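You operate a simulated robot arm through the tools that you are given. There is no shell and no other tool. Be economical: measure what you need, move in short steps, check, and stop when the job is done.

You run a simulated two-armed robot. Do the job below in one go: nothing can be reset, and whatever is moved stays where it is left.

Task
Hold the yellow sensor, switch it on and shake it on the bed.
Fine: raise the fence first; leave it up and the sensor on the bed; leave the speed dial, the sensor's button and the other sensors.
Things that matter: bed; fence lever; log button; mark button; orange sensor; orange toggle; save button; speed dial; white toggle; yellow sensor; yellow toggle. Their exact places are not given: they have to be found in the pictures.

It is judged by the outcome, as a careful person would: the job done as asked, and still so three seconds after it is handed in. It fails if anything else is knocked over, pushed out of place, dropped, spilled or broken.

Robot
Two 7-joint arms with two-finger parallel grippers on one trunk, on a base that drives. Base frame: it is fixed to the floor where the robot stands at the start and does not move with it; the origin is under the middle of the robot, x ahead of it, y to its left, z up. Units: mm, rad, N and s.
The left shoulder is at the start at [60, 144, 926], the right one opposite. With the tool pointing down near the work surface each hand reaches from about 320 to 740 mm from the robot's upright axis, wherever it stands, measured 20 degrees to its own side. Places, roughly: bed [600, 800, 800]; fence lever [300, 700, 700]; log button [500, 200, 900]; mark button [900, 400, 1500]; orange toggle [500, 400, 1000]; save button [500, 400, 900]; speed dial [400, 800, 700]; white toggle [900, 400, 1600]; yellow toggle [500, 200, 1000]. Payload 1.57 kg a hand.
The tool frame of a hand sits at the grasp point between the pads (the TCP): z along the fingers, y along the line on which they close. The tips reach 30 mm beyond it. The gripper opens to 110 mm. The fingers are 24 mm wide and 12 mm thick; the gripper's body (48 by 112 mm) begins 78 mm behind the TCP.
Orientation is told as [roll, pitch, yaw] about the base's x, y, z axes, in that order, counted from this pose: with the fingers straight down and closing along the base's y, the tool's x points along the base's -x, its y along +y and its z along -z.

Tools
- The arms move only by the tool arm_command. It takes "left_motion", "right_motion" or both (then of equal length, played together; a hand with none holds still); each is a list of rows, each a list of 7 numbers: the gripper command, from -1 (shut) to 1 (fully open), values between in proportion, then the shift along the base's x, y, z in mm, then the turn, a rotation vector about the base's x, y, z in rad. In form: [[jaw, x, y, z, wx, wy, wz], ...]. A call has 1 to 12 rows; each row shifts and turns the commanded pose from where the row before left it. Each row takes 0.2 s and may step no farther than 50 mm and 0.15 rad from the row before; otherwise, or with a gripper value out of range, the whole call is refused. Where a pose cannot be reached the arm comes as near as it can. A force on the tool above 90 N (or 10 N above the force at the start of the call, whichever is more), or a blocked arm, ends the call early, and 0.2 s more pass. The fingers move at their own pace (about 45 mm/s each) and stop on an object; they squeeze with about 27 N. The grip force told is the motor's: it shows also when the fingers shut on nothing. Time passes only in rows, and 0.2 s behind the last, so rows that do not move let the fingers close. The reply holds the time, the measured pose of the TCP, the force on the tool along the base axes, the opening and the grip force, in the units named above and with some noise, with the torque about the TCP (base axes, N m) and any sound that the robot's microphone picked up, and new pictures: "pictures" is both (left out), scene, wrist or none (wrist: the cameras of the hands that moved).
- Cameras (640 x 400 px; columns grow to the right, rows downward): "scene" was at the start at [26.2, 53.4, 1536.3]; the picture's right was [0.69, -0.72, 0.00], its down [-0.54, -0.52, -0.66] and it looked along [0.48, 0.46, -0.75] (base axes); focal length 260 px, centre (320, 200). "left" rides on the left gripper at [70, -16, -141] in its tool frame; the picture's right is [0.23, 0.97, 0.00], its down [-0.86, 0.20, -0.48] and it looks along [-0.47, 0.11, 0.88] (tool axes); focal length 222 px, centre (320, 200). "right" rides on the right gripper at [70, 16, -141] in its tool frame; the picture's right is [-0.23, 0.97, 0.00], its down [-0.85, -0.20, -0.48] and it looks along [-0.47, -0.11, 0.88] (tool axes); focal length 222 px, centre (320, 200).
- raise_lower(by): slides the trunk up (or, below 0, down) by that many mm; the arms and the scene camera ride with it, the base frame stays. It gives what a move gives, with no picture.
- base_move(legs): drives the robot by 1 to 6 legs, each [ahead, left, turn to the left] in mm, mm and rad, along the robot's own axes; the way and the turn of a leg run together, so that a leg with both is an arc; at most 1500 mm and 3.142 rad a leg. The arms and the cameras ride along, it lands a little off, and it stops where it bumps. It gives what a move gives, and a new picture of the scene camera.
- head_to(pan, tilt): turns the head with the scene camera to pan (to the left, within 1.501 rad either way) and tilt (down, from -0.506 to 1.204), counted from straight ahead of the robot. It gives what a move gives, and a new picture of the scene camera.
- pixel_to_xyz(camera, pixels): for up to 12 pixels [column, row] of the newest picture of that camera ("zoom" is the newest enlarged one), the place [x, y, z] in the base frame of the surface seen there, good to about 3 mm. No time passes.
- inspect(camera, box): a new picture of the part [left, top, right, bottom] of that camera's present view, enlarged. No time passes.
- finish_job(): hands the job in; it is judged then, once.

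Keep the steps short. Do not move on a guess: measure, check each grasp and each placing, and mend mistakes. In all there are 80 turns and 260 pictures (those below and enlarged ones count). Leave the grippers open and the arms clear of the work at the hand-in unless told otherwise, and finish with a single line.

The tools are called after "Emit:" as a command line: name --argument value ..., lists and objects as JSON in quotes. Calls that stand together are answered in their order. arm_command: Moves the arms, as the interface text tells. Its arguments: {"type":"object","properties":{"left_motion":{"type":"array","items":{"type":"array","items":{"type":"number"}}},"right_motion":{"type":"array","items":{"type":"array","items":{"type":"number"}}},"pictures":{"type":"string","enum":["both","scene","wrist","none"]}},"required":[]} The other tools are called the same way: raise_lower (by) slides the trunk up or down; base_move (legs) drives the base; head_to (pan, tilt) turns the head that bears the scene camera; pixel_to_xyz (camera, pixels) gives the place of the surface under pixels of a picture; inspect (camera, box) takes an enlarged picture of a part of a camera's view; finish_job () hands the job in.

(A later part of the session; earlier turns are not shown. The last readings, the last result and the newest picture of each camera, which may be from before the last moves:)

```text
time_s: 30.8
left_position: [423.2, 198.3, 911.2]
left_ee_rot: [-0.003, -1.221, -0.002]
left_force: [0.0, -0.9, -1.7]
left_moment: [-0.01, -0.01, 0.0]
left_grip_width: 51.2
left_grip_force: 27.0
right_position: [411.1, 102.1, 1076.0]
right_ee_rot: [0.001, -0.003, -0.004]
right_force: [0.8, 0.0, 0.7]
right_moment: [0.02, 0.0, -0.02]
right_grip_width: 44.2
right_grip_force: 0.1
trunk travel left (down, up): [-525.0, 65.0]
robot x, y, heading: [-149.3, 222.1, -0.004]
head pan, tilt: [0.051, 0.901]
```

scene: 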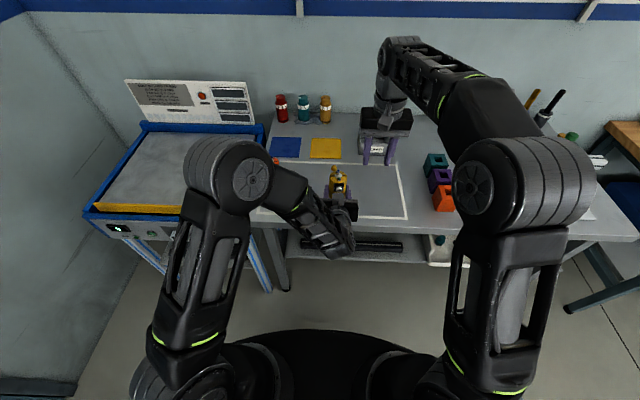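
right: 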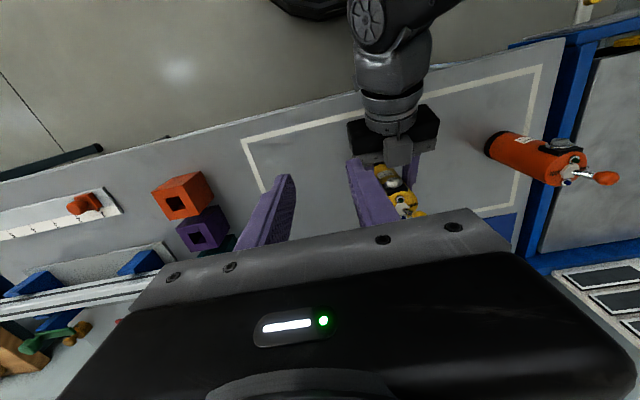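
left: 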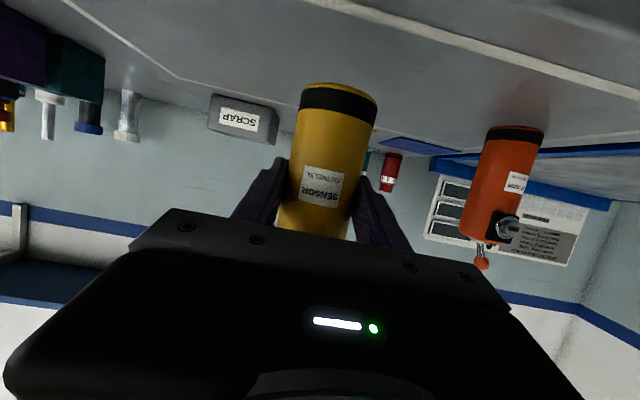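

Lifted; weight reading ≈ -1.7 N (light). Look at the toggle's present place.

Emit:
inspect --camera "scene" --box '[310, 150, 390, 220]'

Emit:
pixel_to_xyz --camera "scene" --pixels '[[334, 168], [337, 178], [340, 180], [334, 166], [333, 169], [345, 181]]'

Emit:
inspect --camera "right" --box '[280, 100, 480, 240]'

```text
5.71 times, centred on (350, 185) of scene
```

zoom: 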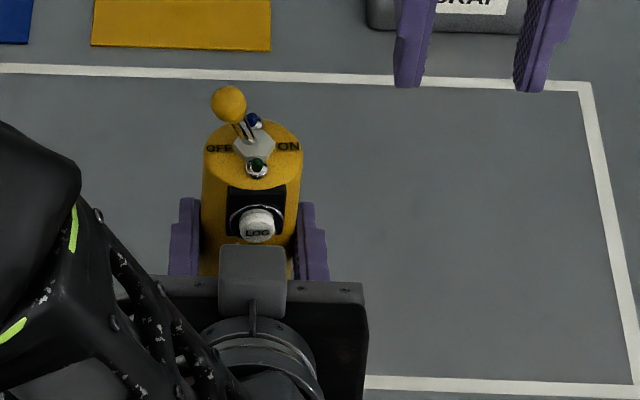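

```text
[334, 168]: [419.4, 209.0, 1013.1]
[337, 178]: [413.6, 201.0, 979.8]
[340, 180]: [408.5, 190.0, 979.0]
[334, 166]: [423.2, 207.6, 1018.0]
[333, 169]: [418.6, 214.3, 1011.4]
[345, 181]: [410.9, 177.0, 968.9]
```

```text
2.86 times, centred on (380, 170) of right
```

zoom: 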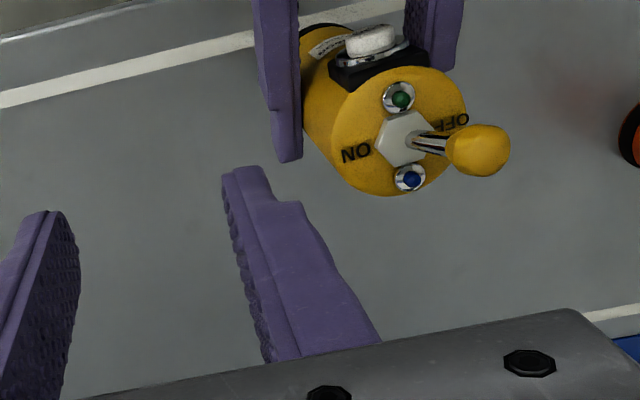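

Knob at ≈ (423, 211, 1012). Move the right hand over it, fingers either side.

Emit:
arm_command --right_motion '[[-0.2, 3, 36, 0, 0, 0, 0], [-0.2, 3, 36, 0, 0, 0, 0], [-0.2, 4, 36, 0, 0, 0, 0], [-0.2, 0, 0, 0, 0, 0, 0]]'

```text
time_s: 31.8
left_position: [422.8, 198.1, 910.4]
left_ee_rot: [-0.005, -1.222, -0.001]
left_force: [-0.1, 0.5, -1.2]
left_moment: [0.01, 0.04, -0.01]
left_grip_width: 51.1
left_grip_force: 27.2
right_position: [410.9, 114.5, 1073.8]
right_ee_rot: [0.003, -0.005, -0.004]
right_force: [-0.4, -0.3, 0.1]
right_moment: [0.01, -0.02, 0.0]
right_grip_width: 44.0
right_grip_force: 0.0
right hand out of reach, approached as far as the arm can: row 1, 2, 3
trunk travel left (down, up): [-525.0, 65.0]
robot x, y, heading: [-152.9, 222.8, -0.003]
head pan, tilt: [0.051, 0.901]
```

scene: 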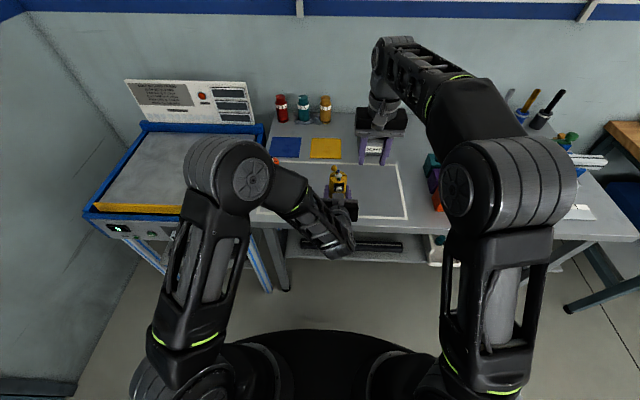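
right: 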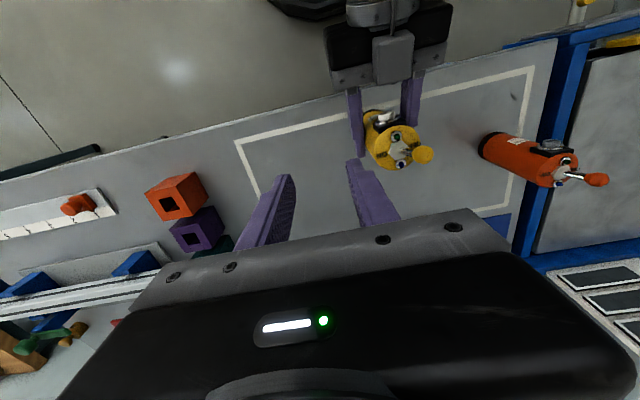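

The right arm is at its limit with a vertical tool here. I tilt it forward 0.6 rad, which brings its wrist closer, then move left.

Emit:
arm_command --right_motion '[[-0.2, 0, 0, 0, 0, -0.15, 0], [-0.2, 0, 0, 0, 0, -0.15, 0], [-0.2, 0, 0, 0, 0, -0.15, 0], [-0.2, 0, 0, 0, 0, -0.15, 0], [-0.2, 0, 32, 0, 0, 0, 0], [-0.2, 0, 32, 0, 0, 0, 0], [-0.2, 0, 32, 0, 0, 0, 0], [-0.2, 0, 0, 0, 0, 0, 0]]'

```text
time_s: 33.6
left_position: [423.1, 197.7, 909.5]
left_ee_rot: [-0.003, -1.221, -0.003]
left_force: [-0.5, -0.1, -1.2]
left_moment: [0.02, 0.02, 0.0]
left_grip_width: 51.2
left_grip_force: 26.3
right_position: [411.4, 209.6, 1076.5]
right_ee_rot: [0.003, -0.601, -0.004]
right_force: [-0.1, -0.1, -0.3]
right_moment: [-0.03, 0.0, 0.01]
right_grip_width: 43.8
right_grip_force: 0.0
trunk travel left (down, up): [-525.0, 65.0]
robot x, y, heading: [-150.3, 226.8, -0.001]
head pan, tilt: [0.051, 0.901]
```

scene: 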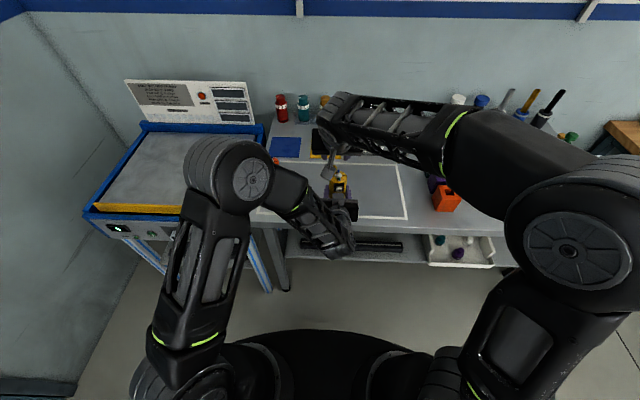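
right: 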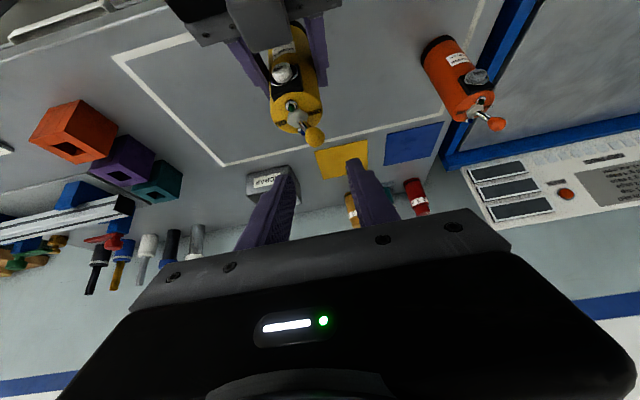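

Emit:
pixel_to_xyz --camera "right" --pixels '[[314, 136], [308, 130], [320, 138], [290, 110], [280, 175], [360, 175]]'

Emit:
arm_command --right_motion '[[-0.2, 2, 0, -14, 0, 0, 0], [-0.2, 2, 0, -14, 0, 0, 0]]'

```text
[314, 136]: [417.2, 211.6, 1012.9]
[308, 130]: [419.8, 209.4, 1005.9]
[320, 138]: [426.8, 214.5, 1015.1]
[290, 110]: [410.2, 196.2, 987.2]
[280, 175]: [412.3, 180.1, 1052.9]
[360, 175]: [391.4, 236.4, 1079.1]
```

```text
time_s: 34.2
left_position: [423.3, 197.2, 909.6]
left_ee_rot: [-0.004, -1.219, -0.002]
left_force: [0.1, 0.8, -1.6]
left_moment: [-0.01, 0.01, 0.0]
left_grip_width: 51.3
left_grip_force: 26.6
right_position: [416.2, 211.2, 1047.7]
right_ee_rot: [0.002, -0.601, -0.003]
right_force: [-0.4, 0.4, 1.1]
right_moment: [-0.03, -0.01, -0.01]
right_grip_width: 44.0
right_grip_force: 0.0
trunk travel left (down, up): [-525.0, 65.0]
robot x, y, heading: [-150.8, 224.2, -0.002]
head pan, tilt: [0.051, 0.901]
```

scene: 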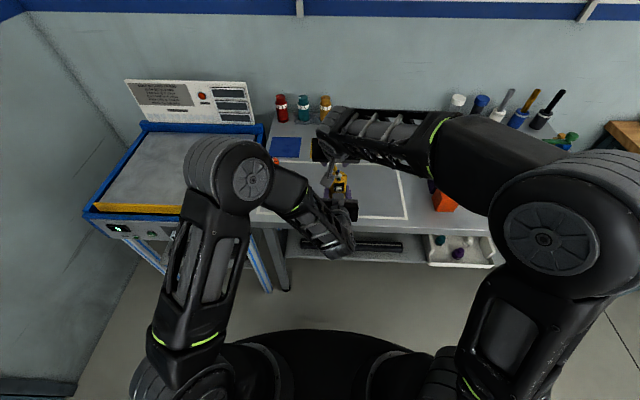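
right: 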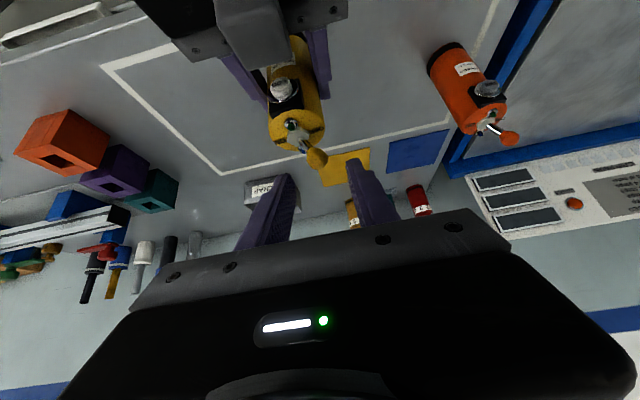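

Centred on the knob. Lower 24 mm to straddle it, then look.

Emit:
arm_command --right_motion '[[-0.2, 0, 1, -12, 0, 0, 0], [-0.2, 0, 0, -12, 0, 0, 0]]' --pictures "wrist"

Emit:
inspect --camera "scene" --box '[310, 140, 380, 210]'

Emit:
inspect --camera "right" --box '[230, 60, 420, 220]'

```text
time_s: 34.8
left_position: [423.5, 198.2, 909.9]
left_ee_rot: [-0.004, -1.222, -0.003]
left_force: [0.1, 0.1, -2.5]
left_moment: [-0.03, 0.03, 0.01]
left_grip_width: 51.5
left_grip_force: 27.4
right_position: [416.0, 211.4, 1023.2]
right_ee_rot: [0.004, -0.601, -0.005]
right_force: [0.0, 0.2, 0.2]
right_moment: [0.04, -0.03, 0.0]
right_grip_width: 43.9
right_grip_force: 0.0
trunk travel left (down, up): [-525.0, 65.0]
robot x, y, heading: [-151.5, 223.8, -0.004]
head pan, tilt: [0.051, 0.901]
```

right: 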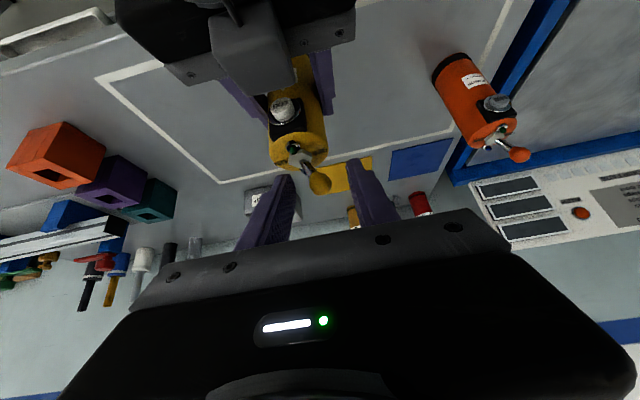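

```text
5.71 times, centred on (345, 175) of scene
```

zoom: 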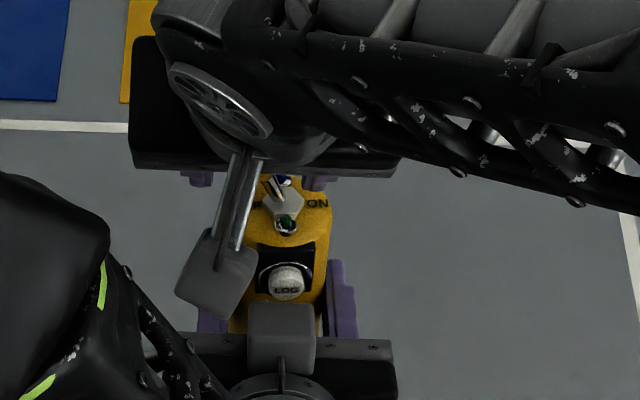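

```text
2.50 times, centred on (325, 140) of right
```

zoom: 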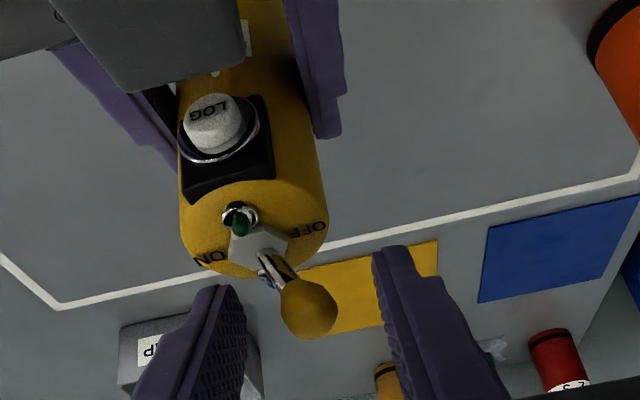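

Knob is between the fingers. Push toward ON (-y) in small steps.

Emit:
arm_command --right_motion '[[-0.2, 0, -8, 0, 0, 0, 0], [-0.2, 0, -8, 0, 0, 0, 0], [-0.2, 0, -6, 0, 0, 0, 0], [-0.2, 0, -5, 0, 0, 0, 0], [-0.2, 0, -5, 0, 0, 0, 0]]' --pictures "wrist"

Emit:
inspect --camera "right" --box '[230, 60, 420, 220]'

```text
time_s: 36.0
left_position: [422.9, 197.0, 909.6]
left_ee_rot: [-0.003, -1.222, -0.001]
left_force: [0.5, 0.3, -1.5]
left_moment: [0.04, 0.0, 0.01]
left_grip_width: 51.1
left_grip_force: 27.0
right_position: [414.5, 179.4, 1021.8]
right_ee_rot: [0.004, -0.599, -0.004]
right_force: [0.5, 0.1, 0.4]
right_moment: [0.0, 0.02, -0.01]
right_grip_width: 44.1
right_grip_force: 0.0
trunk travel left (down, up): [-525.0, 65.0]
robot x, y, heading: [-149.8, 224.5, 0.003]
head pan, tilt: [0.051, 0.901]
```

right: 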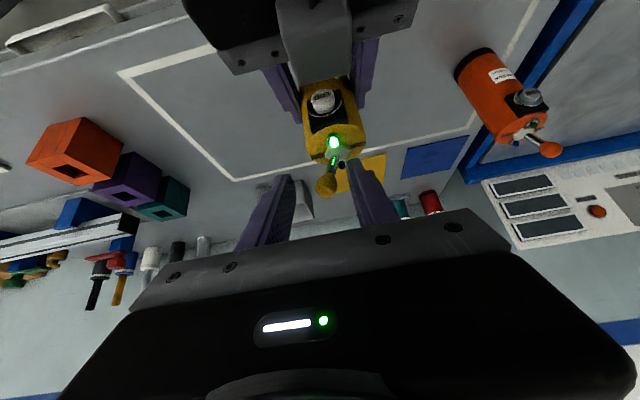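

```text
2.50 times, centred on (325, 140) of right
```

zoom: 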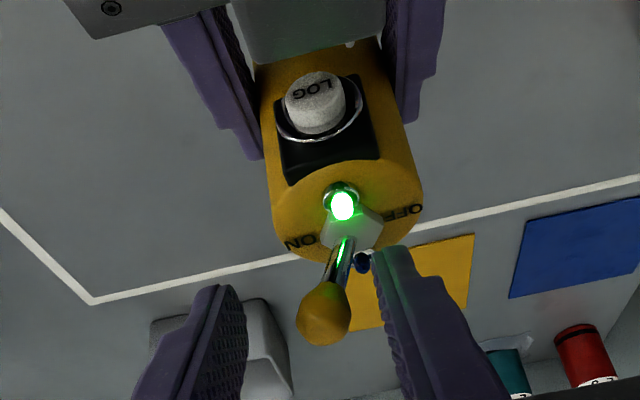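

The green LED is lit and the toggle points to ON. Lift the right hand away and move it to the right.

Emit:
arm_command --right_motion '[[-0.2, -2, 0, 15, 0, 0, 0], [-0.2, -2, 0, 25, 0, 0, 0], [-0.2, 0, 0, 30, 0, 0, 0], [-0.2, 0, -40, 0, 0, 0, 0], [-0.2, -10, -45, 0, 0, 0, 0], [-0.2, -20, -45, 0, 0, 0, 0], [-0.2, -30, -35, 0, 0, 0, 0]]'

Emit:
inspect --camera "scene" --box '[310, 140, 380, 210]'

```text
time_s: 37.6
left_position: [421.5, 197.9, 908.9]
left_ee_rot: [-0.002, -1.224, -0.004]
left_force: [0.2, 0.1, -1.1]
left_moment: [0.01, 0.01, 0.01]
left_grip_width: 51.2
left_grip_force: 26.6
right_position: [351.6, 15.6, 1094.3]
right_ee_rot: [0.004, -0.604, -0.004]
right_force: [-0.5, -0.1, 0.4]
right_moment: [0.03, 0.01, 0.0]
right_grip_width: 44.1
right_grip_force: 0.0
trunk travel left (down, up): [-525.0, 65.0]
robot x, y, heading: [-148.6, 225.6, -0.001]
head pan, tilt: [0.051, 0.901]
```

scene: 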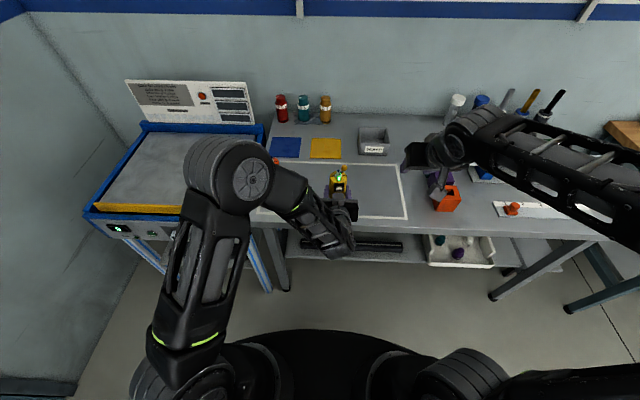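
right: 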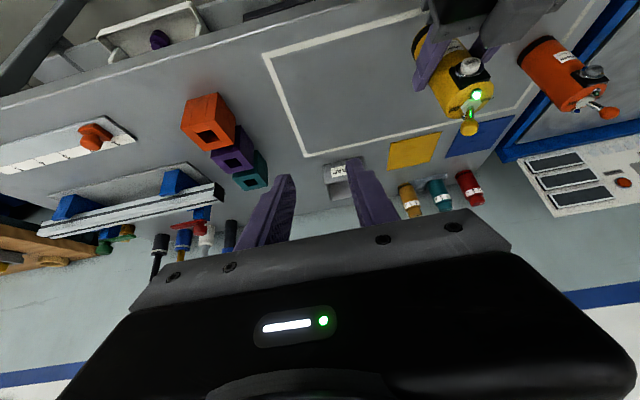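

```text
5.71 times, centred on (345, 175) of scene
```

zoom: 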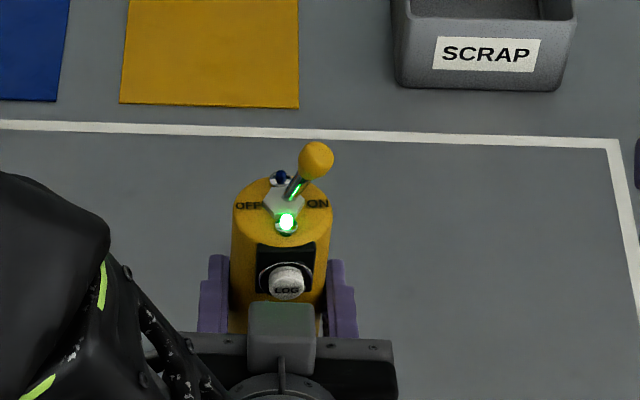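

Switched on (LED lit, toggle at ON). Weight ≈ 1.5 N (~155 g), under 500 g → 1 step. Check the WARM lamp closely, then lift for carrying.

Emit:
inspect --camera "scene" --box '[120, 72, 260, 130]'

Emit:
arm_command --left_motion '[[-1, 0, 0, 20, 0, 0, 0], [-1, 0, 0, 25, 0, 0, 0], [-1, 0, 0, 25, 0, 0, 0], [-1, 0, 0, 25, 0, 0, 0]]' --pictures "none"

Emit:
raise_lower --by 60

```text
4.57 times, centred on (190, 101) of scene
```

zoom: 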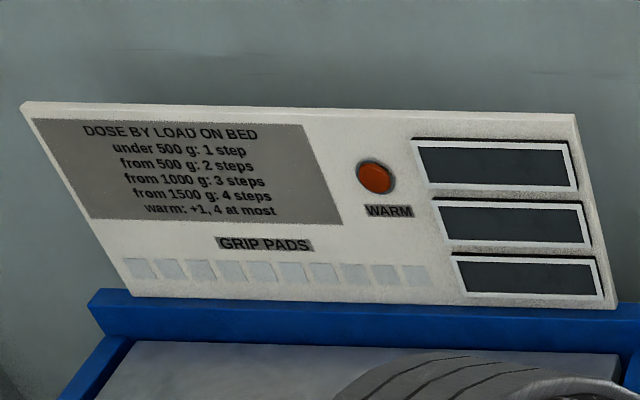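

```text
time_s: 38.6
left_position: [422.7, 196.2, 1005.6]
left_ee_rot: [-0.002, -1.222, -0.003]
left_force: [-0.7, 0.0, -1.9]
left_moment: [-0.03, 0.02, -0.02]
left_grip_width: 51.5
left_grip_force: 27.1
right_position: [351.8, 15.4, 1095.3]
right_ee_rot: [0.003, -0.6, -0.005]
right_force: [-0.3, -0.6, 0.0]
right_moment: [-0.01, -0.02, 0.02]
right_grip_width: 44.1
right_grip_force: 0.0
trunk travel left (down, up): [-525.0, 65.0]
robot x, y, heading: [-152.0, 223.7, -0.002]
head pan, tilt: [0.051, 0.901]
```

```text
time_s: 39.6
left_position: [422.8, 196.3, 1065.6]
left_ee_rot: [-0.003, -1.221, -0.004]
left_force: [-0.3, -0.9, -1.5]
left_moment: [0.0, -0.01, 0.02]
left_grip_width: 51.1
left_grip_force: 27.1
right_position: [351.0, 15.2, 1155.7]
right_ee_rot: [0.003, -0.601, -0.006]
right_force: [-1.1, 0.3, 0.1]
right_moment: [-0.03, 0.01, -0.02]
right_grip_width: 44.0
right_grip_force: 0.0
trunk travel left (down, up): [-585.0, 5.0]
robot x, y, heading: [-148.9, 224.3, -0.005]
head pan, tilt: [0.051, 0.901]
```

WARM lamp is dark. Drive left so the sensor is before the bed.

Emit:
base_move --legs '[[-60, 0, 0], [0, 440, 0]]'

Emit:
head_to --pan 0.2 --tilt 0.9

```text
time_s: 42.9
left_position: [364.0, 636.3, 1065.2]
left_ee_rot: [-0.005, -1.223, 0.003]
left_force: [0.1, -0.3, -0.3]
left_moment: [-0.02, -0.03, -0.06]
left_grip_width: 51.2
left_grip_force: 26.8
right_position: [293.8, 454.3, 1156.3]
right_ee_rot: [0.004, -0.597, 0.0]
right_force: [0.0, 0.1, 0.1]
right_moment: [-0.01, 0.0, -0.03]
right_grip_width: 43.7
right_grip_force: 0.0
trunk travel left (down, up): [-585.0, 5.0]
robot x, y, heading: [-209.0, 660.0, 0.005]
head pan, tilt: [0.051, 0.901]
```

scene: 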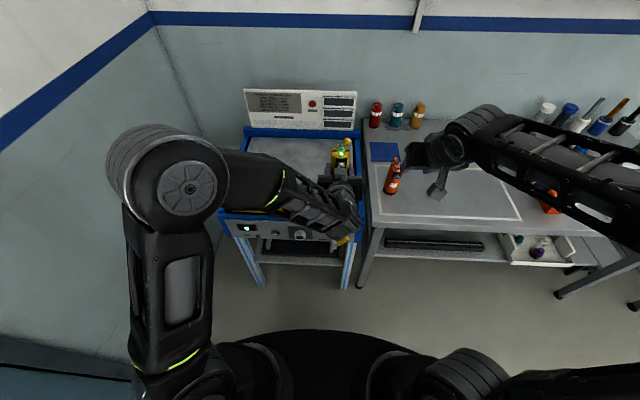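

```text
time_s: 43.6
left_position: [363.5, 636.3, 1066.2]
left_ee_rot: [-0.003, -1.22, 0.002]
left_force: [-0.2, -0.4, -1.7]
left_moment: [0.0, 0.0, 0.02]
left_grip_width: 50.9
left_grip_force: 26.9
right_position: [292.4, 454.5, 1154.1]
right_ee_rot: [0.003, -0.6, -0.001]
right_force: [1.5, -1.0, -0.1]
right_moment: [-0.01, 0.02, -0.01]
right_grip_width: 44.1
right_grip_force: 0.1
trunk travel left (down, up): [-585.0, 5.0]
robot x, y, heading: [-209.0, 660.5, -0.001]
head pan, tilt: [0.201, 0.901]
```

scene: 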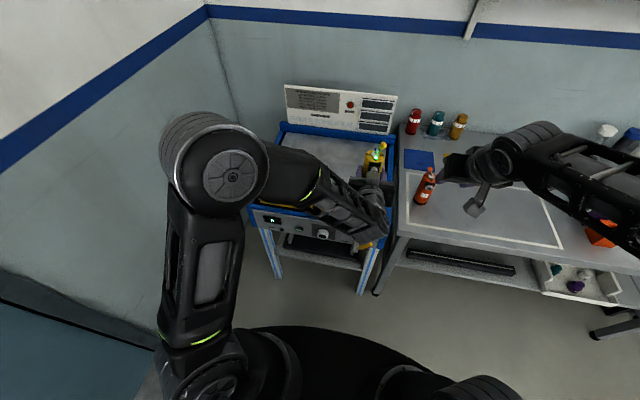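

Emit:
base_move --legs '[[120, 0, 0]]'

Emit:
arm_command --left_motion '[[-1, 20, 20, -10, 0, 0, 0], [-1, 20, 20, -20, 0, 0, 0], [-1, 20, 15, -20, 0, 0, 0], [-1, 10, 5, -20, 0, 0, 0], [-1, 0, 0, -10, 0, 0, 0]]'

```text
time_s: 44.8
left_position: [484.8, 637.5, 1064.3]
left_ee_rot: [-0.003, -1.221, 0.004]
left_force: [0.4, -0.5, -1.3]
left_moment: [0.0, 0.01, 0.02]
left_grip_width: 51.1
left_grip_force: 26.9
right_position: [415.6, 455.2, 1154.2]
right_ee_rot: [0.003, -0.599, 0.002]
right_force: [0.6, 0.0, -0.9]
right_moment: [0.03, 0.06, 0.01]
right_grip_width: 44.0
right_grip_force: 0.0
trunk travel left (down, up): [-585.0, 5.0]
robot x, y, heading: [-92.2, 660.3, 0.003]
head pan, tilt: [0.201, 0.901]
```

scene: 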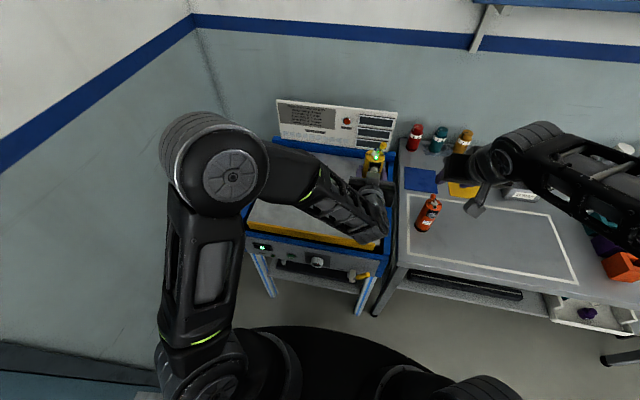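

```text
time_s: 46.0
left_position: [554.2, 698.4, 986.1]
left_ee_rot: [-0.004, -1.223, 0.004]
left_force: [-0.1, 0.2, -1.3]
left_moment: [-0.04, -0.03, -0.02]
left_grip_width: 51.1
left_grip_force: 27.0
right_position: [414.8, 456.3, 1155.5]
right_ee_rot: [0.004, -0.602, 0.003]
right_force: [-0.2, 0.8, 0.5]
right_moment: [0.0, 0.0, 0.03]
right_grip_width: 43.8
right_grip_force: 0.1
trunk travel left (down, up): [-585.0, 5.0]
robot x, y, heading: [-89.2, 660.6, 0.003]
head pan, tilt: [0.201, 0.901]
```

scene: 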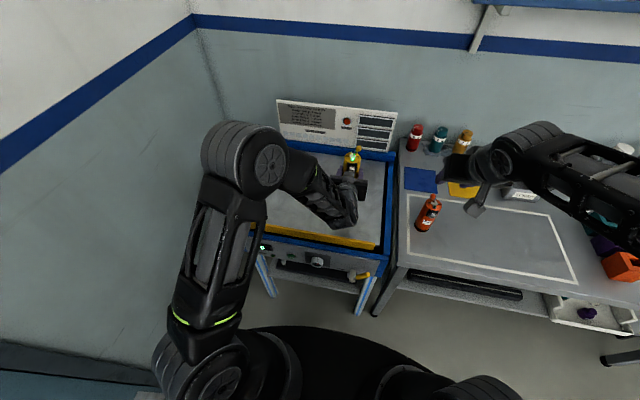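
left: 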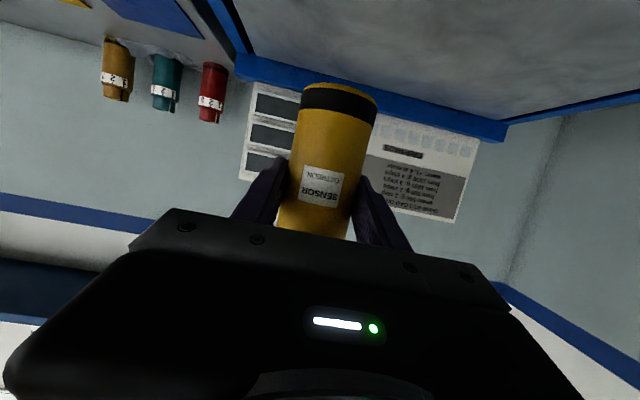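

Measure the fence top and the bed surface around.

Emit:
pixel_to_xyz --camera "scene" --pixels '[[345, 235], [270, 222], [372, 242], [370, 220], [300, 215], [318, 170], [375, 160], [372, 200]]'

Emit:
inspect --camera "scene" --box '[240, 130, 400, 290]'

```text
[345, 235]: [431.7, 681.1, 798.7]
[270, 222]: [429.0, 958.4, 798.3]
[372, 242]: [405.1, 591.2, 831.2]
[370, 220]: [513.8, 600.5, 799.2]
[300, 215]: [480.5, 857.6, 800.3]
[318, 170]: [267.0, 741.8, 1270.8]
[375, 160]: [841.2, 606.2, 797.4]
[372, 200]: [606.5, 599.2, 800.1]
```

```text
2.50 times, centred on (320, 210) of scene
```

zoom: 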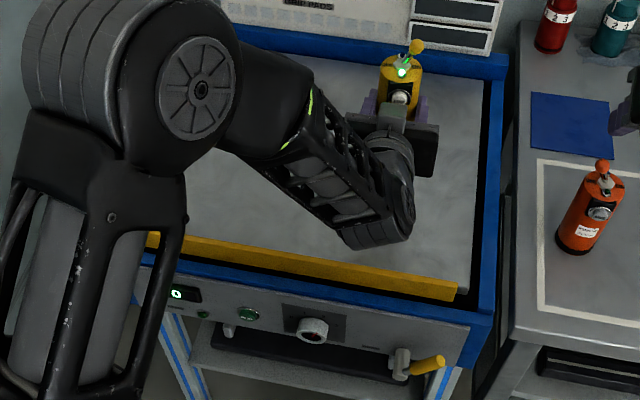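

Bed at 800, fence top ≈832 at x≈400. I shift 50 mm further in so the hand's camera clears the fence, then lower to 30 mm above contact.

Emit:
arm_command --left_motion '[[-1, 25, 0, 0, 0, 0, 0], [-1, 25, 0, -10, 0, 0, 0], [-1, 0, 0, -25, 0, 0, 0], [-1, 0, 0, -25, 0, 0, 0], [-1, 0, 0, -20, 0, 0, 0], [-1, 0, 0, 0, 0, 0, 0]]'

```text
time_s: 47.4
left_position: [604.0, 699.1, 906.1]
left_ee_rot: [-0.004, -1.221, 0.004]
left_force: [-0.5, -0.4, -1.9]
left_moment: [0.0, -0.02, -0.01]
left_grip_width: 51.1
left_grip_force: 26.7
right_position: [412.8, 454.6, 1155.7]
right_ee_rot: [0.003, -0.602, 0.002]
right_force: [0.3, 0.2, -0.1]
right_moment: [-0.02, 0.02, -0.01]
right_grip_width: 44.1
right_grip_force: 0.0
trunk travel left (down, up): [-585.0, 5.0]
robot x, y, heading: [-92.7, 656.4, 0.005]
head pan, tilt: [0.201, 0.901]
```

scene: 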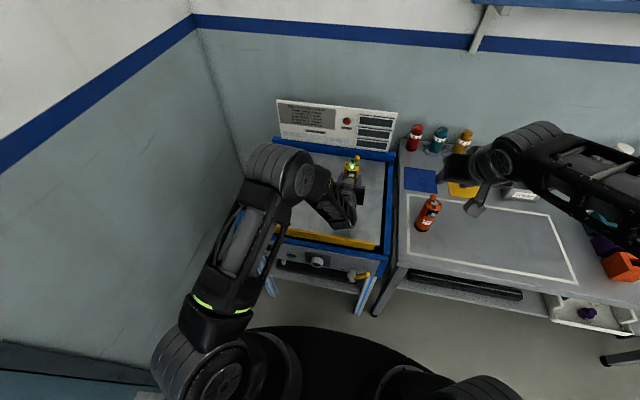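
left: 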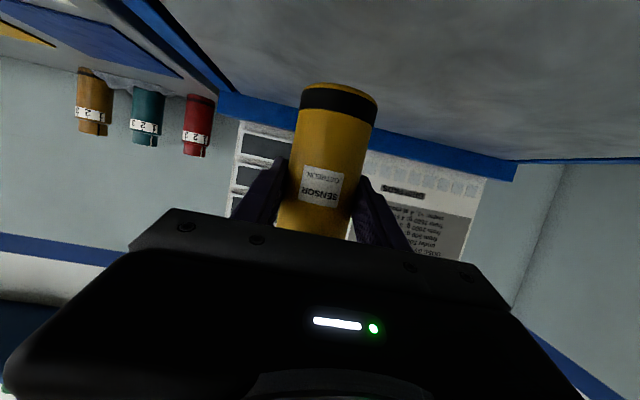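

Emit:
arm_command --left_motion '[[-1, 0, 0, -17, 0, 0, 0], [-1, 0, 0, -15, 0, 0, 0], [-1, 0, 0, -3, 0, 0, 0], [-1, 0, 0, -2, 0, 0, 0], [-1, 0, 0, 0, 0, 0, 0]]' --pictures "wrist"

```text
time_s: 48.6
left_position: [604.0, 697.3, 868.6]
left_ee_rot: [-0.003, -1.221, 0.004]
left_force: [-0.6, 0.4, -1.2]
left_moment: [0.01, 0.02, 0.0]
left_grip_width: 51.0
left_grip_force: 26.9
right_position: [413.1, 454.4, 1155.6]
right_ee_rot: [0.004, -0.599, 0.002]
right_force: [0.3, -0.5, -0.2]
right_moment: [0.01, -0.01, 0.01]
right_grip_width: 44.1
right_grip_force: 0.0
trunk travel left (down, up): [-585.0, 5.0]
robot x, y, heading: [-88.3, 661.0, 0.003]
head pan, tilt: [0.201, 0.901]
```

left: 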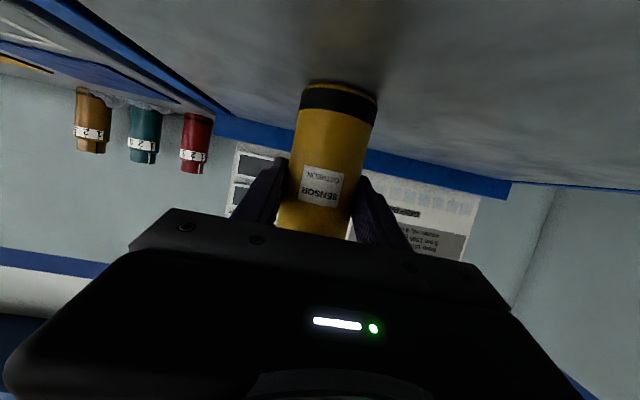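

Not touching yet; down by 1 mm steps until contact.

Emit:
arm_command --left_motion '[[-1, 0, 0, -1, 0, 0, 0], [-1, 0, 0, -1, 0, 0, 0], [-1, 0, 0, -0.5, 0, 0, 0], [-1, 0, 0, 0, 0, 0, 0]]' --pictures "wrist"

```text
time_s: 49.6
left_position: [603.2, 697.1, 867.6]
left_ee_rot: [-0.004, -1.225, 0.005]
left_force: [0.3, 1.0, 8.2]
left_moment: [-0.02, 0.09, -0.01]
left_grip_width: 51.4
left_grip_force: 27.0
right_position: [413.4, 456.1, 1156.1]
right_ee_rot: [0.004, -0.602, 0.002]
right_force: [-0.1, -0.1, -0.3]
right_moment: [0.0, 0.05, -0.01]
right_grip_width: 44.0
right_grip_force: 0.0
trunk travel left (down, up): [-585.0, 5.0]
robot x, y, heading: [-92.6, 659.8, -0.0]
head pan, tilt: [0.201, 0.901]
```

left: 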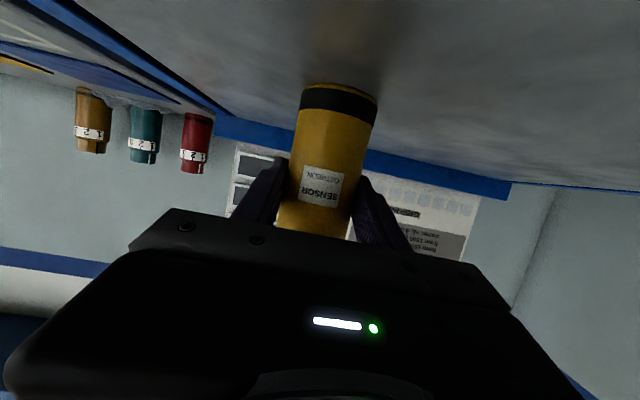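

Contact (8 N). Open the fingers, then withdraw backward-up along the fingers.

Emit:
arm_command --left_motion '[[0.2, 0, 0, 0.5, 0, 0, 0], [0.6, 0, 0, 0, 0, 0, 0], [0.8, 0, 0, 0, 0, 0, 0], [0.8, 0, 0, 0, 0, 0, 0]]' --pictures "wrist"

Emit:
arm_command --left_motion '[[0.8, -20, 0, 8, 0, 0, 0], [0.8, -28, 0, 11, 0, 0, 0], [0.8, -30, 0, 16, 0, 0, 0], [0.8, -40, 0, 20, 0, 0, 0], [0.8, -40, 0, 20, 0, 0, 0], [0.8, -40, 0, 10, 0, 0, 0]]'

```text
time_s: 50.6
left_position: [603.6, 698.7, 866.9]
left_ee_rot: [-0.004, -1.223, 0.004]
left_force: [-0.8, 0.2, 0.0]
left_moment: [-0.02, 0.01, -0.05]
left_grip_width: 98.8
left_grip_force: 0.0
right_position: [413.3, 456.3, 1154.4]
right_ee_rot: [0.004, -0.602, 0.001]
right_force: [0.9, 0.7, 0.0]
right_moment: [-0.01, 0.03, 0.02]
right_grip_width: 44.2
right_grip_force: 0.0
trunk travel left (down, up): [-585.0, 5.0]
robot x, y, heading: [-88.2, 660.5, 0.001]
head pan, tilt: [0.201, 0.901]
```

left: 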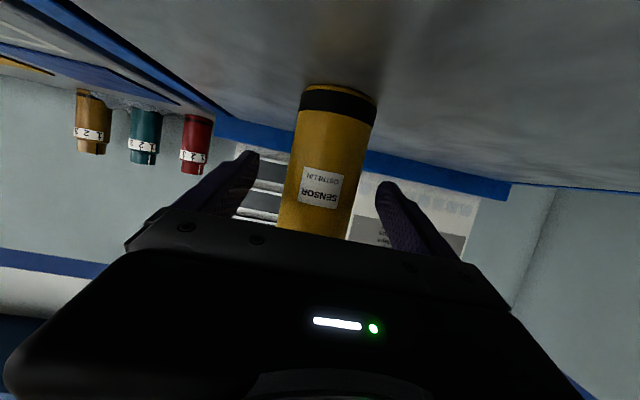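

```text
time_s: 52.0
left_position: [404.9, 697.6, 952.1]
left_ee_rot: [-0.002, -1.223, 0.001]
left_force: [-0.2, -0.1, 0.6]
left_moment: [0.03, -0.03, 0.02]
left_grip_width: 99.0
left_grip_force: 0.0
right_position: [413.3, 457.3, 1155.4]
right_ee_rot: [0.002, -0.6, 0.002]
right_force: [-0.9, -0.5, 0.9]
right_moment: [0.02, 0.02, 0.01]
right_grip_width: 43.9
right_grip_force: 0.0
trunk travel left (down, up): [-585.0, 5.0]
robot x, y, heading: [-91.5, 659.9, 0.003]
head pan, tilt: [0.201, 0.901]
```

scene: 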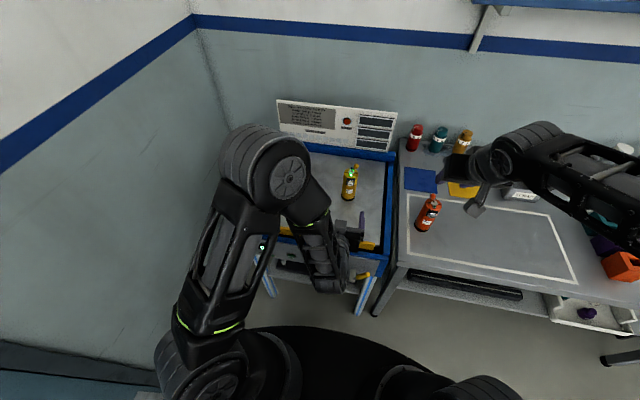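
left: 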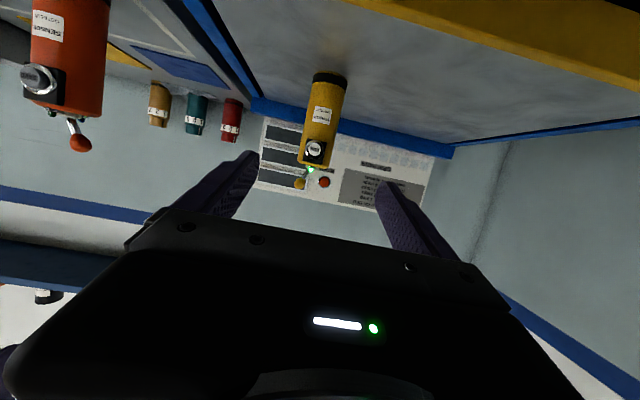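

Sensor stands on the bed, LED lit. Now I back off and lower for pressing RUN with the closed left fingers.

Emit:
base_move --legs '[[-205, 0, 0]]'

Emit:
raise_lower --by -160

Emit:
arm_command --left_motion '[[-1, 0, 25, -10, 0, -0.07, 0], [-1, 0, 25, -15, 0, -0.07, 0], [-1, 0, 25, -15, 0, -0.07, 0], [-1, 0, 25, -15, 0, -0.07, 0], [-1, 0, 25, -15, 0, -0.067, 0], [-1, 0, 25, -15, 0, 0, 0]]'

```text
time_s: 53.6
left_position: [196.4, 697.4, 954.0]
left_ee_rot: [-0.003, -1.224, 0.004]
left_force: [-0.8, 0.3, -0.3]
left_moment: [-0.01, 0.02, -0.01]
left_grip_width: 98.8
left_grip_force: 0.1
right_position: [205.1, 456.6, 1155.4]
right_ee_rot: [0.001, -0.601, 0.004]
right_force: [-0.6, -0.1, -0.1]
right_moment: [0.01, -0.01, -0.01]
right_grip_width: 44.1
right_grip_force: 0.1
trunk travel left (down, up): [-585.0, 5.0]
robot x, y, heading: [-297.1, 658.4, 0.005]
head pan, tilt: [0.201, 0.901]
```

scene: 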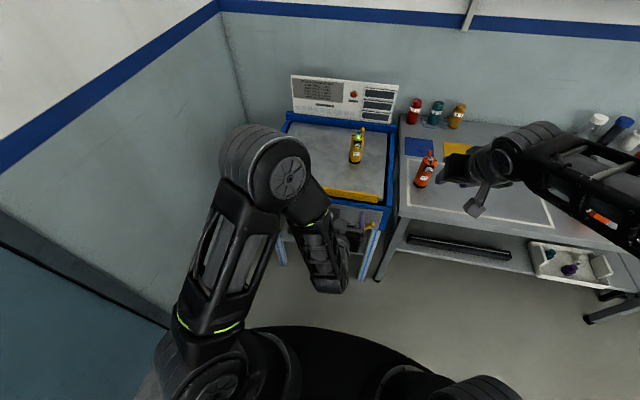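

```text
time_s: 55.5
left_position: [196.5, 697.9, 792.7]
left_ee_rot: [-0.005, -1.221, 0.005]
left_force: [0.0, 0.1, 0.6]
left_moment: [-0.01, 0.0, 0.0]
left_grip_width: 98.7
left_grip_force: 0.1
right_position: [205.4, 456.8, 996.4]
right_ee_rot: [0.005, -0.6, 0.004]
right_force: [-0.5, 1.0, 0.3]
right_moment: [0.0, 0.03, -0.03]
right_grip_width: 43.8
right_grip_force: 0.1
trunk travel left (down, up): [-425.0, 165.0]
robot x, y, heading: [-298.1, 662.5, 0.001]
head pan, tilt: [0.201, 0.901]
```

```text
time_s: 56.9
left_position: [198.5, 846.2, 710.8]
left_ee_rot: [-2.306, -1.559, 2.308]
left_force: [-0.4, -0.6, -0.5]
left_moment: [-0.02, -0.01, 0.01]
left_grip_width: 0.0
left_grip_force: 14.2
right_position: [204.6, 455.1, 994.6]
right_ee_rot: [0.003, -0.601, 0.004]
right_force: [0.0, 0.1, -0.4]
right_moment: [0.01, 0.0, 0.01]
right_grip_width: 44.0
right_grip_force: 0.1
trunk travel left (down, up): [-425.0, 165.0]
robot x, y, heading: [-299.9, 657.2, 0.001]
head pan, tilt: [0.201, 0.901]
```

scene: 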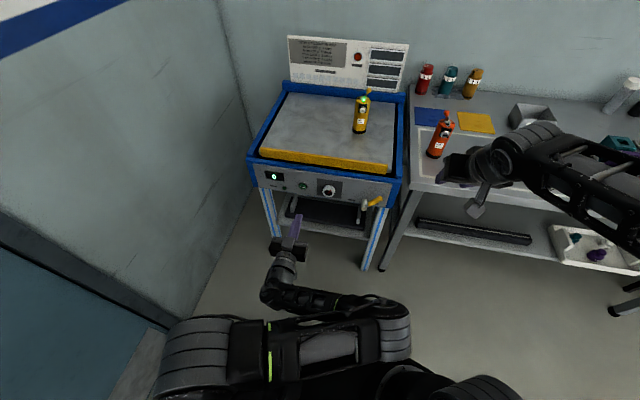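
left: 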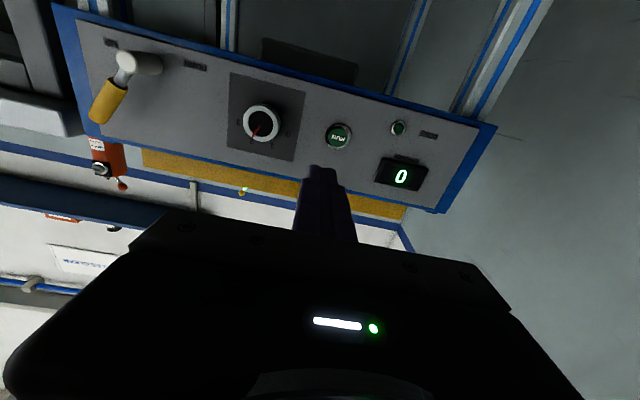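

Measure RUN with both cameras.

Emit:
pixel_to_xyz --camera "left" --pixels '[[339, 136], [330, 136], [348, 137], [339, 126], [398, 128], [338, 152]]'

Emit:
pixel_to_xyz --camera "scene" --pixels '[[303, 184], [284, 186], [328, 190], [275, 175]]'

Emit:
inspect --camera "scene" --box '[250, 150, 400, 244]'

```text
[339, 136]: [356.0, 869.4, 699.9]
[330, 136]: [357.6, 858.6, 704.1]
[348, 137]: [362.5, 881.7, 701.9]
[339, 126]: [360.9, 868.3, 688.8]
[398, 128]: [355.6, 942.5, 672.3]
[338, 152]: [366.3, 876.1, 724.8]
```

```text
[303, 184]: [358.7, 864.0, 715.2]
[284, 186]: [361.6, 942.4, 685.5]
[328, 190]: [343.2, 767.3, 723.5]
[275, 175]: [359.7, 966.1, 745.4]
```

```text
4.26 times, centred on (325, 197) of scene
```

zoom: 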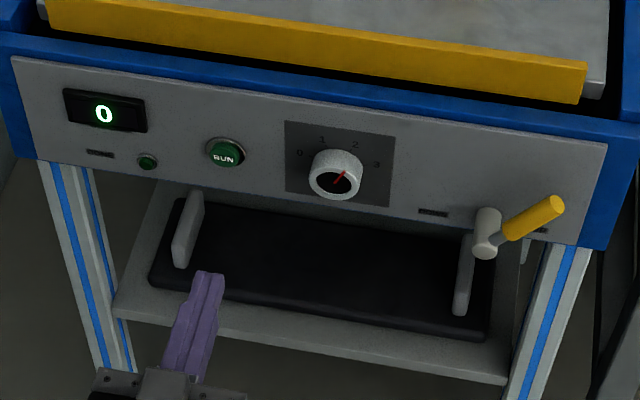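

RUN centre ≈ (356, 867, 703). Align and approach to ~20 mm short.

Emit:
arm_command --left_motion '[[-1, 20, 11, -3, 0, 0, 0], [-1, 25, 10, -3, 0, 0, 0], [-1, 30, 0, 0, 0, 0, 0], [-1, 30, 0, 0, 0, 0, 0], [-1, 0, 0, 0, 0, 0, 0]]'

Emit:
inspect --camera "left" --box '[220, 80, 460, 230]'

Emit:
inspect --camera "scene" --box '[250, 150, 346, 210]'

```text
time_s: 58.1
left_position: [301.6, 869.0, 700.6]
left_ee_rot: [-0.722, -1.568, 0.725]
left_force: [0.1, -0.5, 0.2]
left_moment: [-0.02, 0.01, -0.02]
left_grip_width: 0.1
left_grip_force: 21.2
right_position: [205.9, 455.4, 994.8]
right_ee_rot: [0.003, -0.602, 0.004]
right_force: [0.2, 0.3, 0.2]
right_moment: [0.03, 0.05, -0.01]
right_grip_width: 44.0
right_grip_force: 0.0
trunk travel left (down, up): [-425.0, 165.0]
robot x, y, heading: [-296.9, 658.9, 0.003]
head pan, tilt: [0.201, 0.901]
```

scene: 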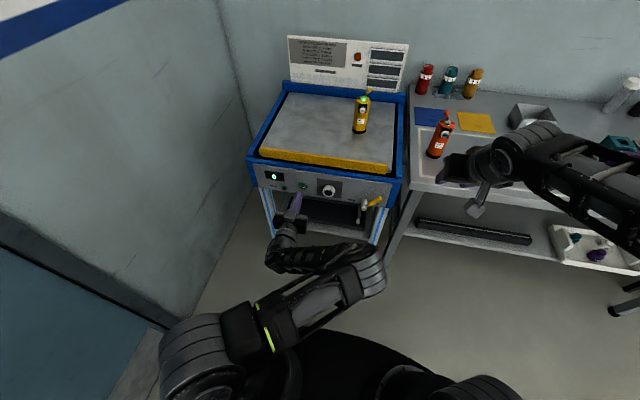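
left: 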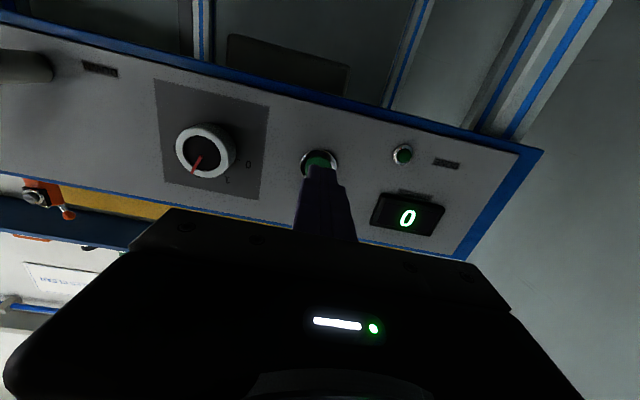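

```text
2.67 times, centred on (340, 155) of left
```

zoom: 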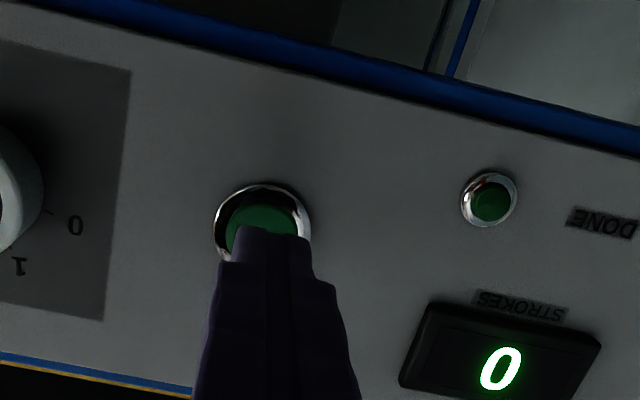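

```text
6.67 times, centred on (298, 180) of scene
```

zoom: 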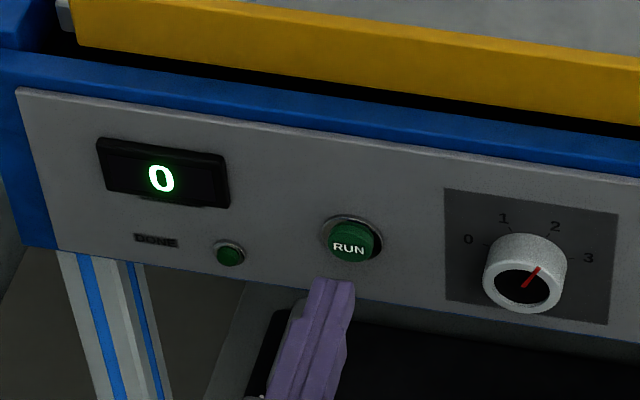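

Aligned. The display counts STROKES, and a DONE lamp is beside it. Press RUN in small steps, then release.

Emit:
arm_command --left_motion '[[-1, 15, 0, 2, 0, 0, 0], [-1, 8, 0, 0, 0, 0, 0], [-1, 3, 0, 0, 0, 0, 0], [-1, 3, 0, 0, 0, 0, 0]]'

```text
time_s: 59.1
left_position: [331.1, 870.2, 702.8]
left_ee_rot: [-0.84, -1.57, 0.841]
left_force: [-3.5, 1.6, -0.3]
left_moment: [-0.01, -0.03, 0.04]
left_grip_width: 0.0
left_grip_force: 21.2
right_position: [205.4, 456.4, 995.5]
right_ee_rot: [0.005, -0.599, 0.004]
right_force: [0.0, -0.1, -0.7]
right_moment: [0.05, 0.01, 0.01]
right_grip_width: 44.2
right_grip_force: 0.0
trunk travel left (down, up): [-425.0, 165.0]
robot x, y, heading: [-299.5, 663.0, 0.003]
head pan, tilt: [0.201, 0.901]
heard: click
```

scene: 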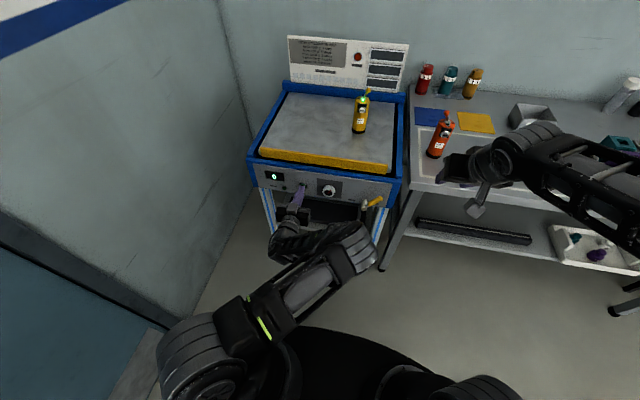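
left: 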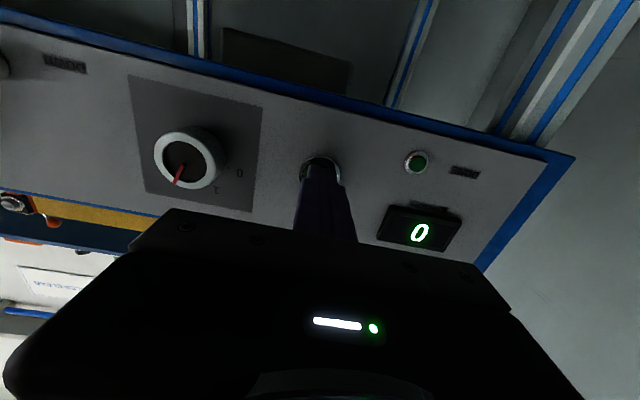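

A click was heard. Release the button and watch.

Emit:
arm_command --left_motion '[[-1, -15, 0, 0, 0, 0, 0], [-1, -15, 0, 0, 0, 0, 0], [-1, 0, 0, 0, 0, 0, 0], [-1, 0, 0, 0, 0, 0, 0]]'

Emit:
inspect --camera "scene" --box '[250, 80, 400, 210]'

```text
time_s: 60.1
left_position: [299.7, 869.7, 702.2]
left_ee_rot: [-0.819, -1.571, 0.822]
left_force: [0.0, -0.2, -0.5]
left_moment: [-0.04, 0.01, 0.03]
left_grip_width: 0.2
left_grip_force: 21.5
right_position: [205.1, 456.4, 994.8]
right_ee_rot: [0.001, -0.6, 0.002]
right_force: [0.9, -0.1, 0.3]
right_moment: [0.0, -0.04, 0.03]
right_grip_width: 44.1
right_grip_force: 0.1
trunk travel left (down, up): [-425.0, 165.0]
robot x, y, heading: [-298.1, 660.4, -0.001]
head pan, tilt: [0.201, 0.901]
```

scene: 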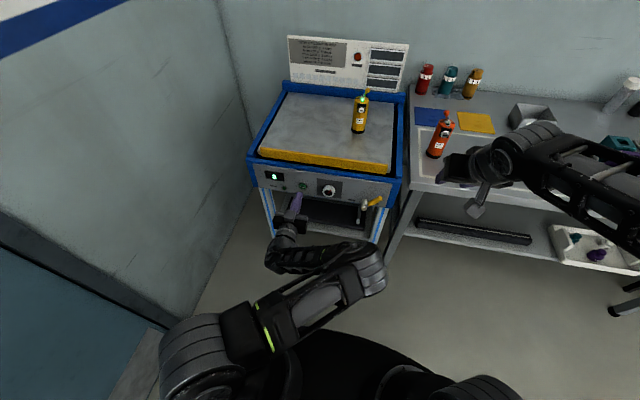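
left: 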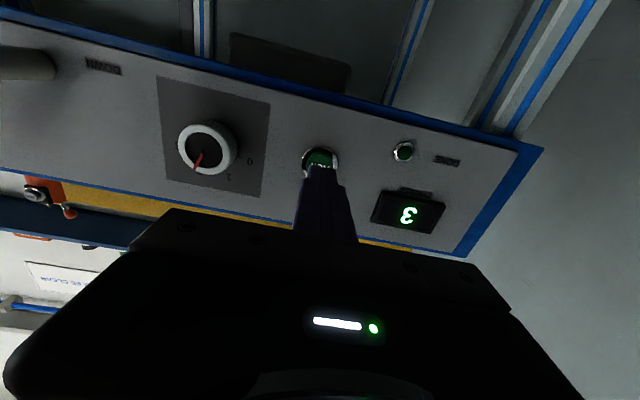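

```text
3.08 times, centred on (325, 145) of scene
```

zoom: 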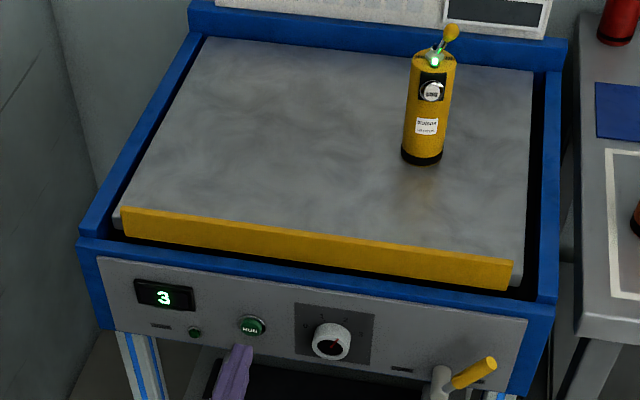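

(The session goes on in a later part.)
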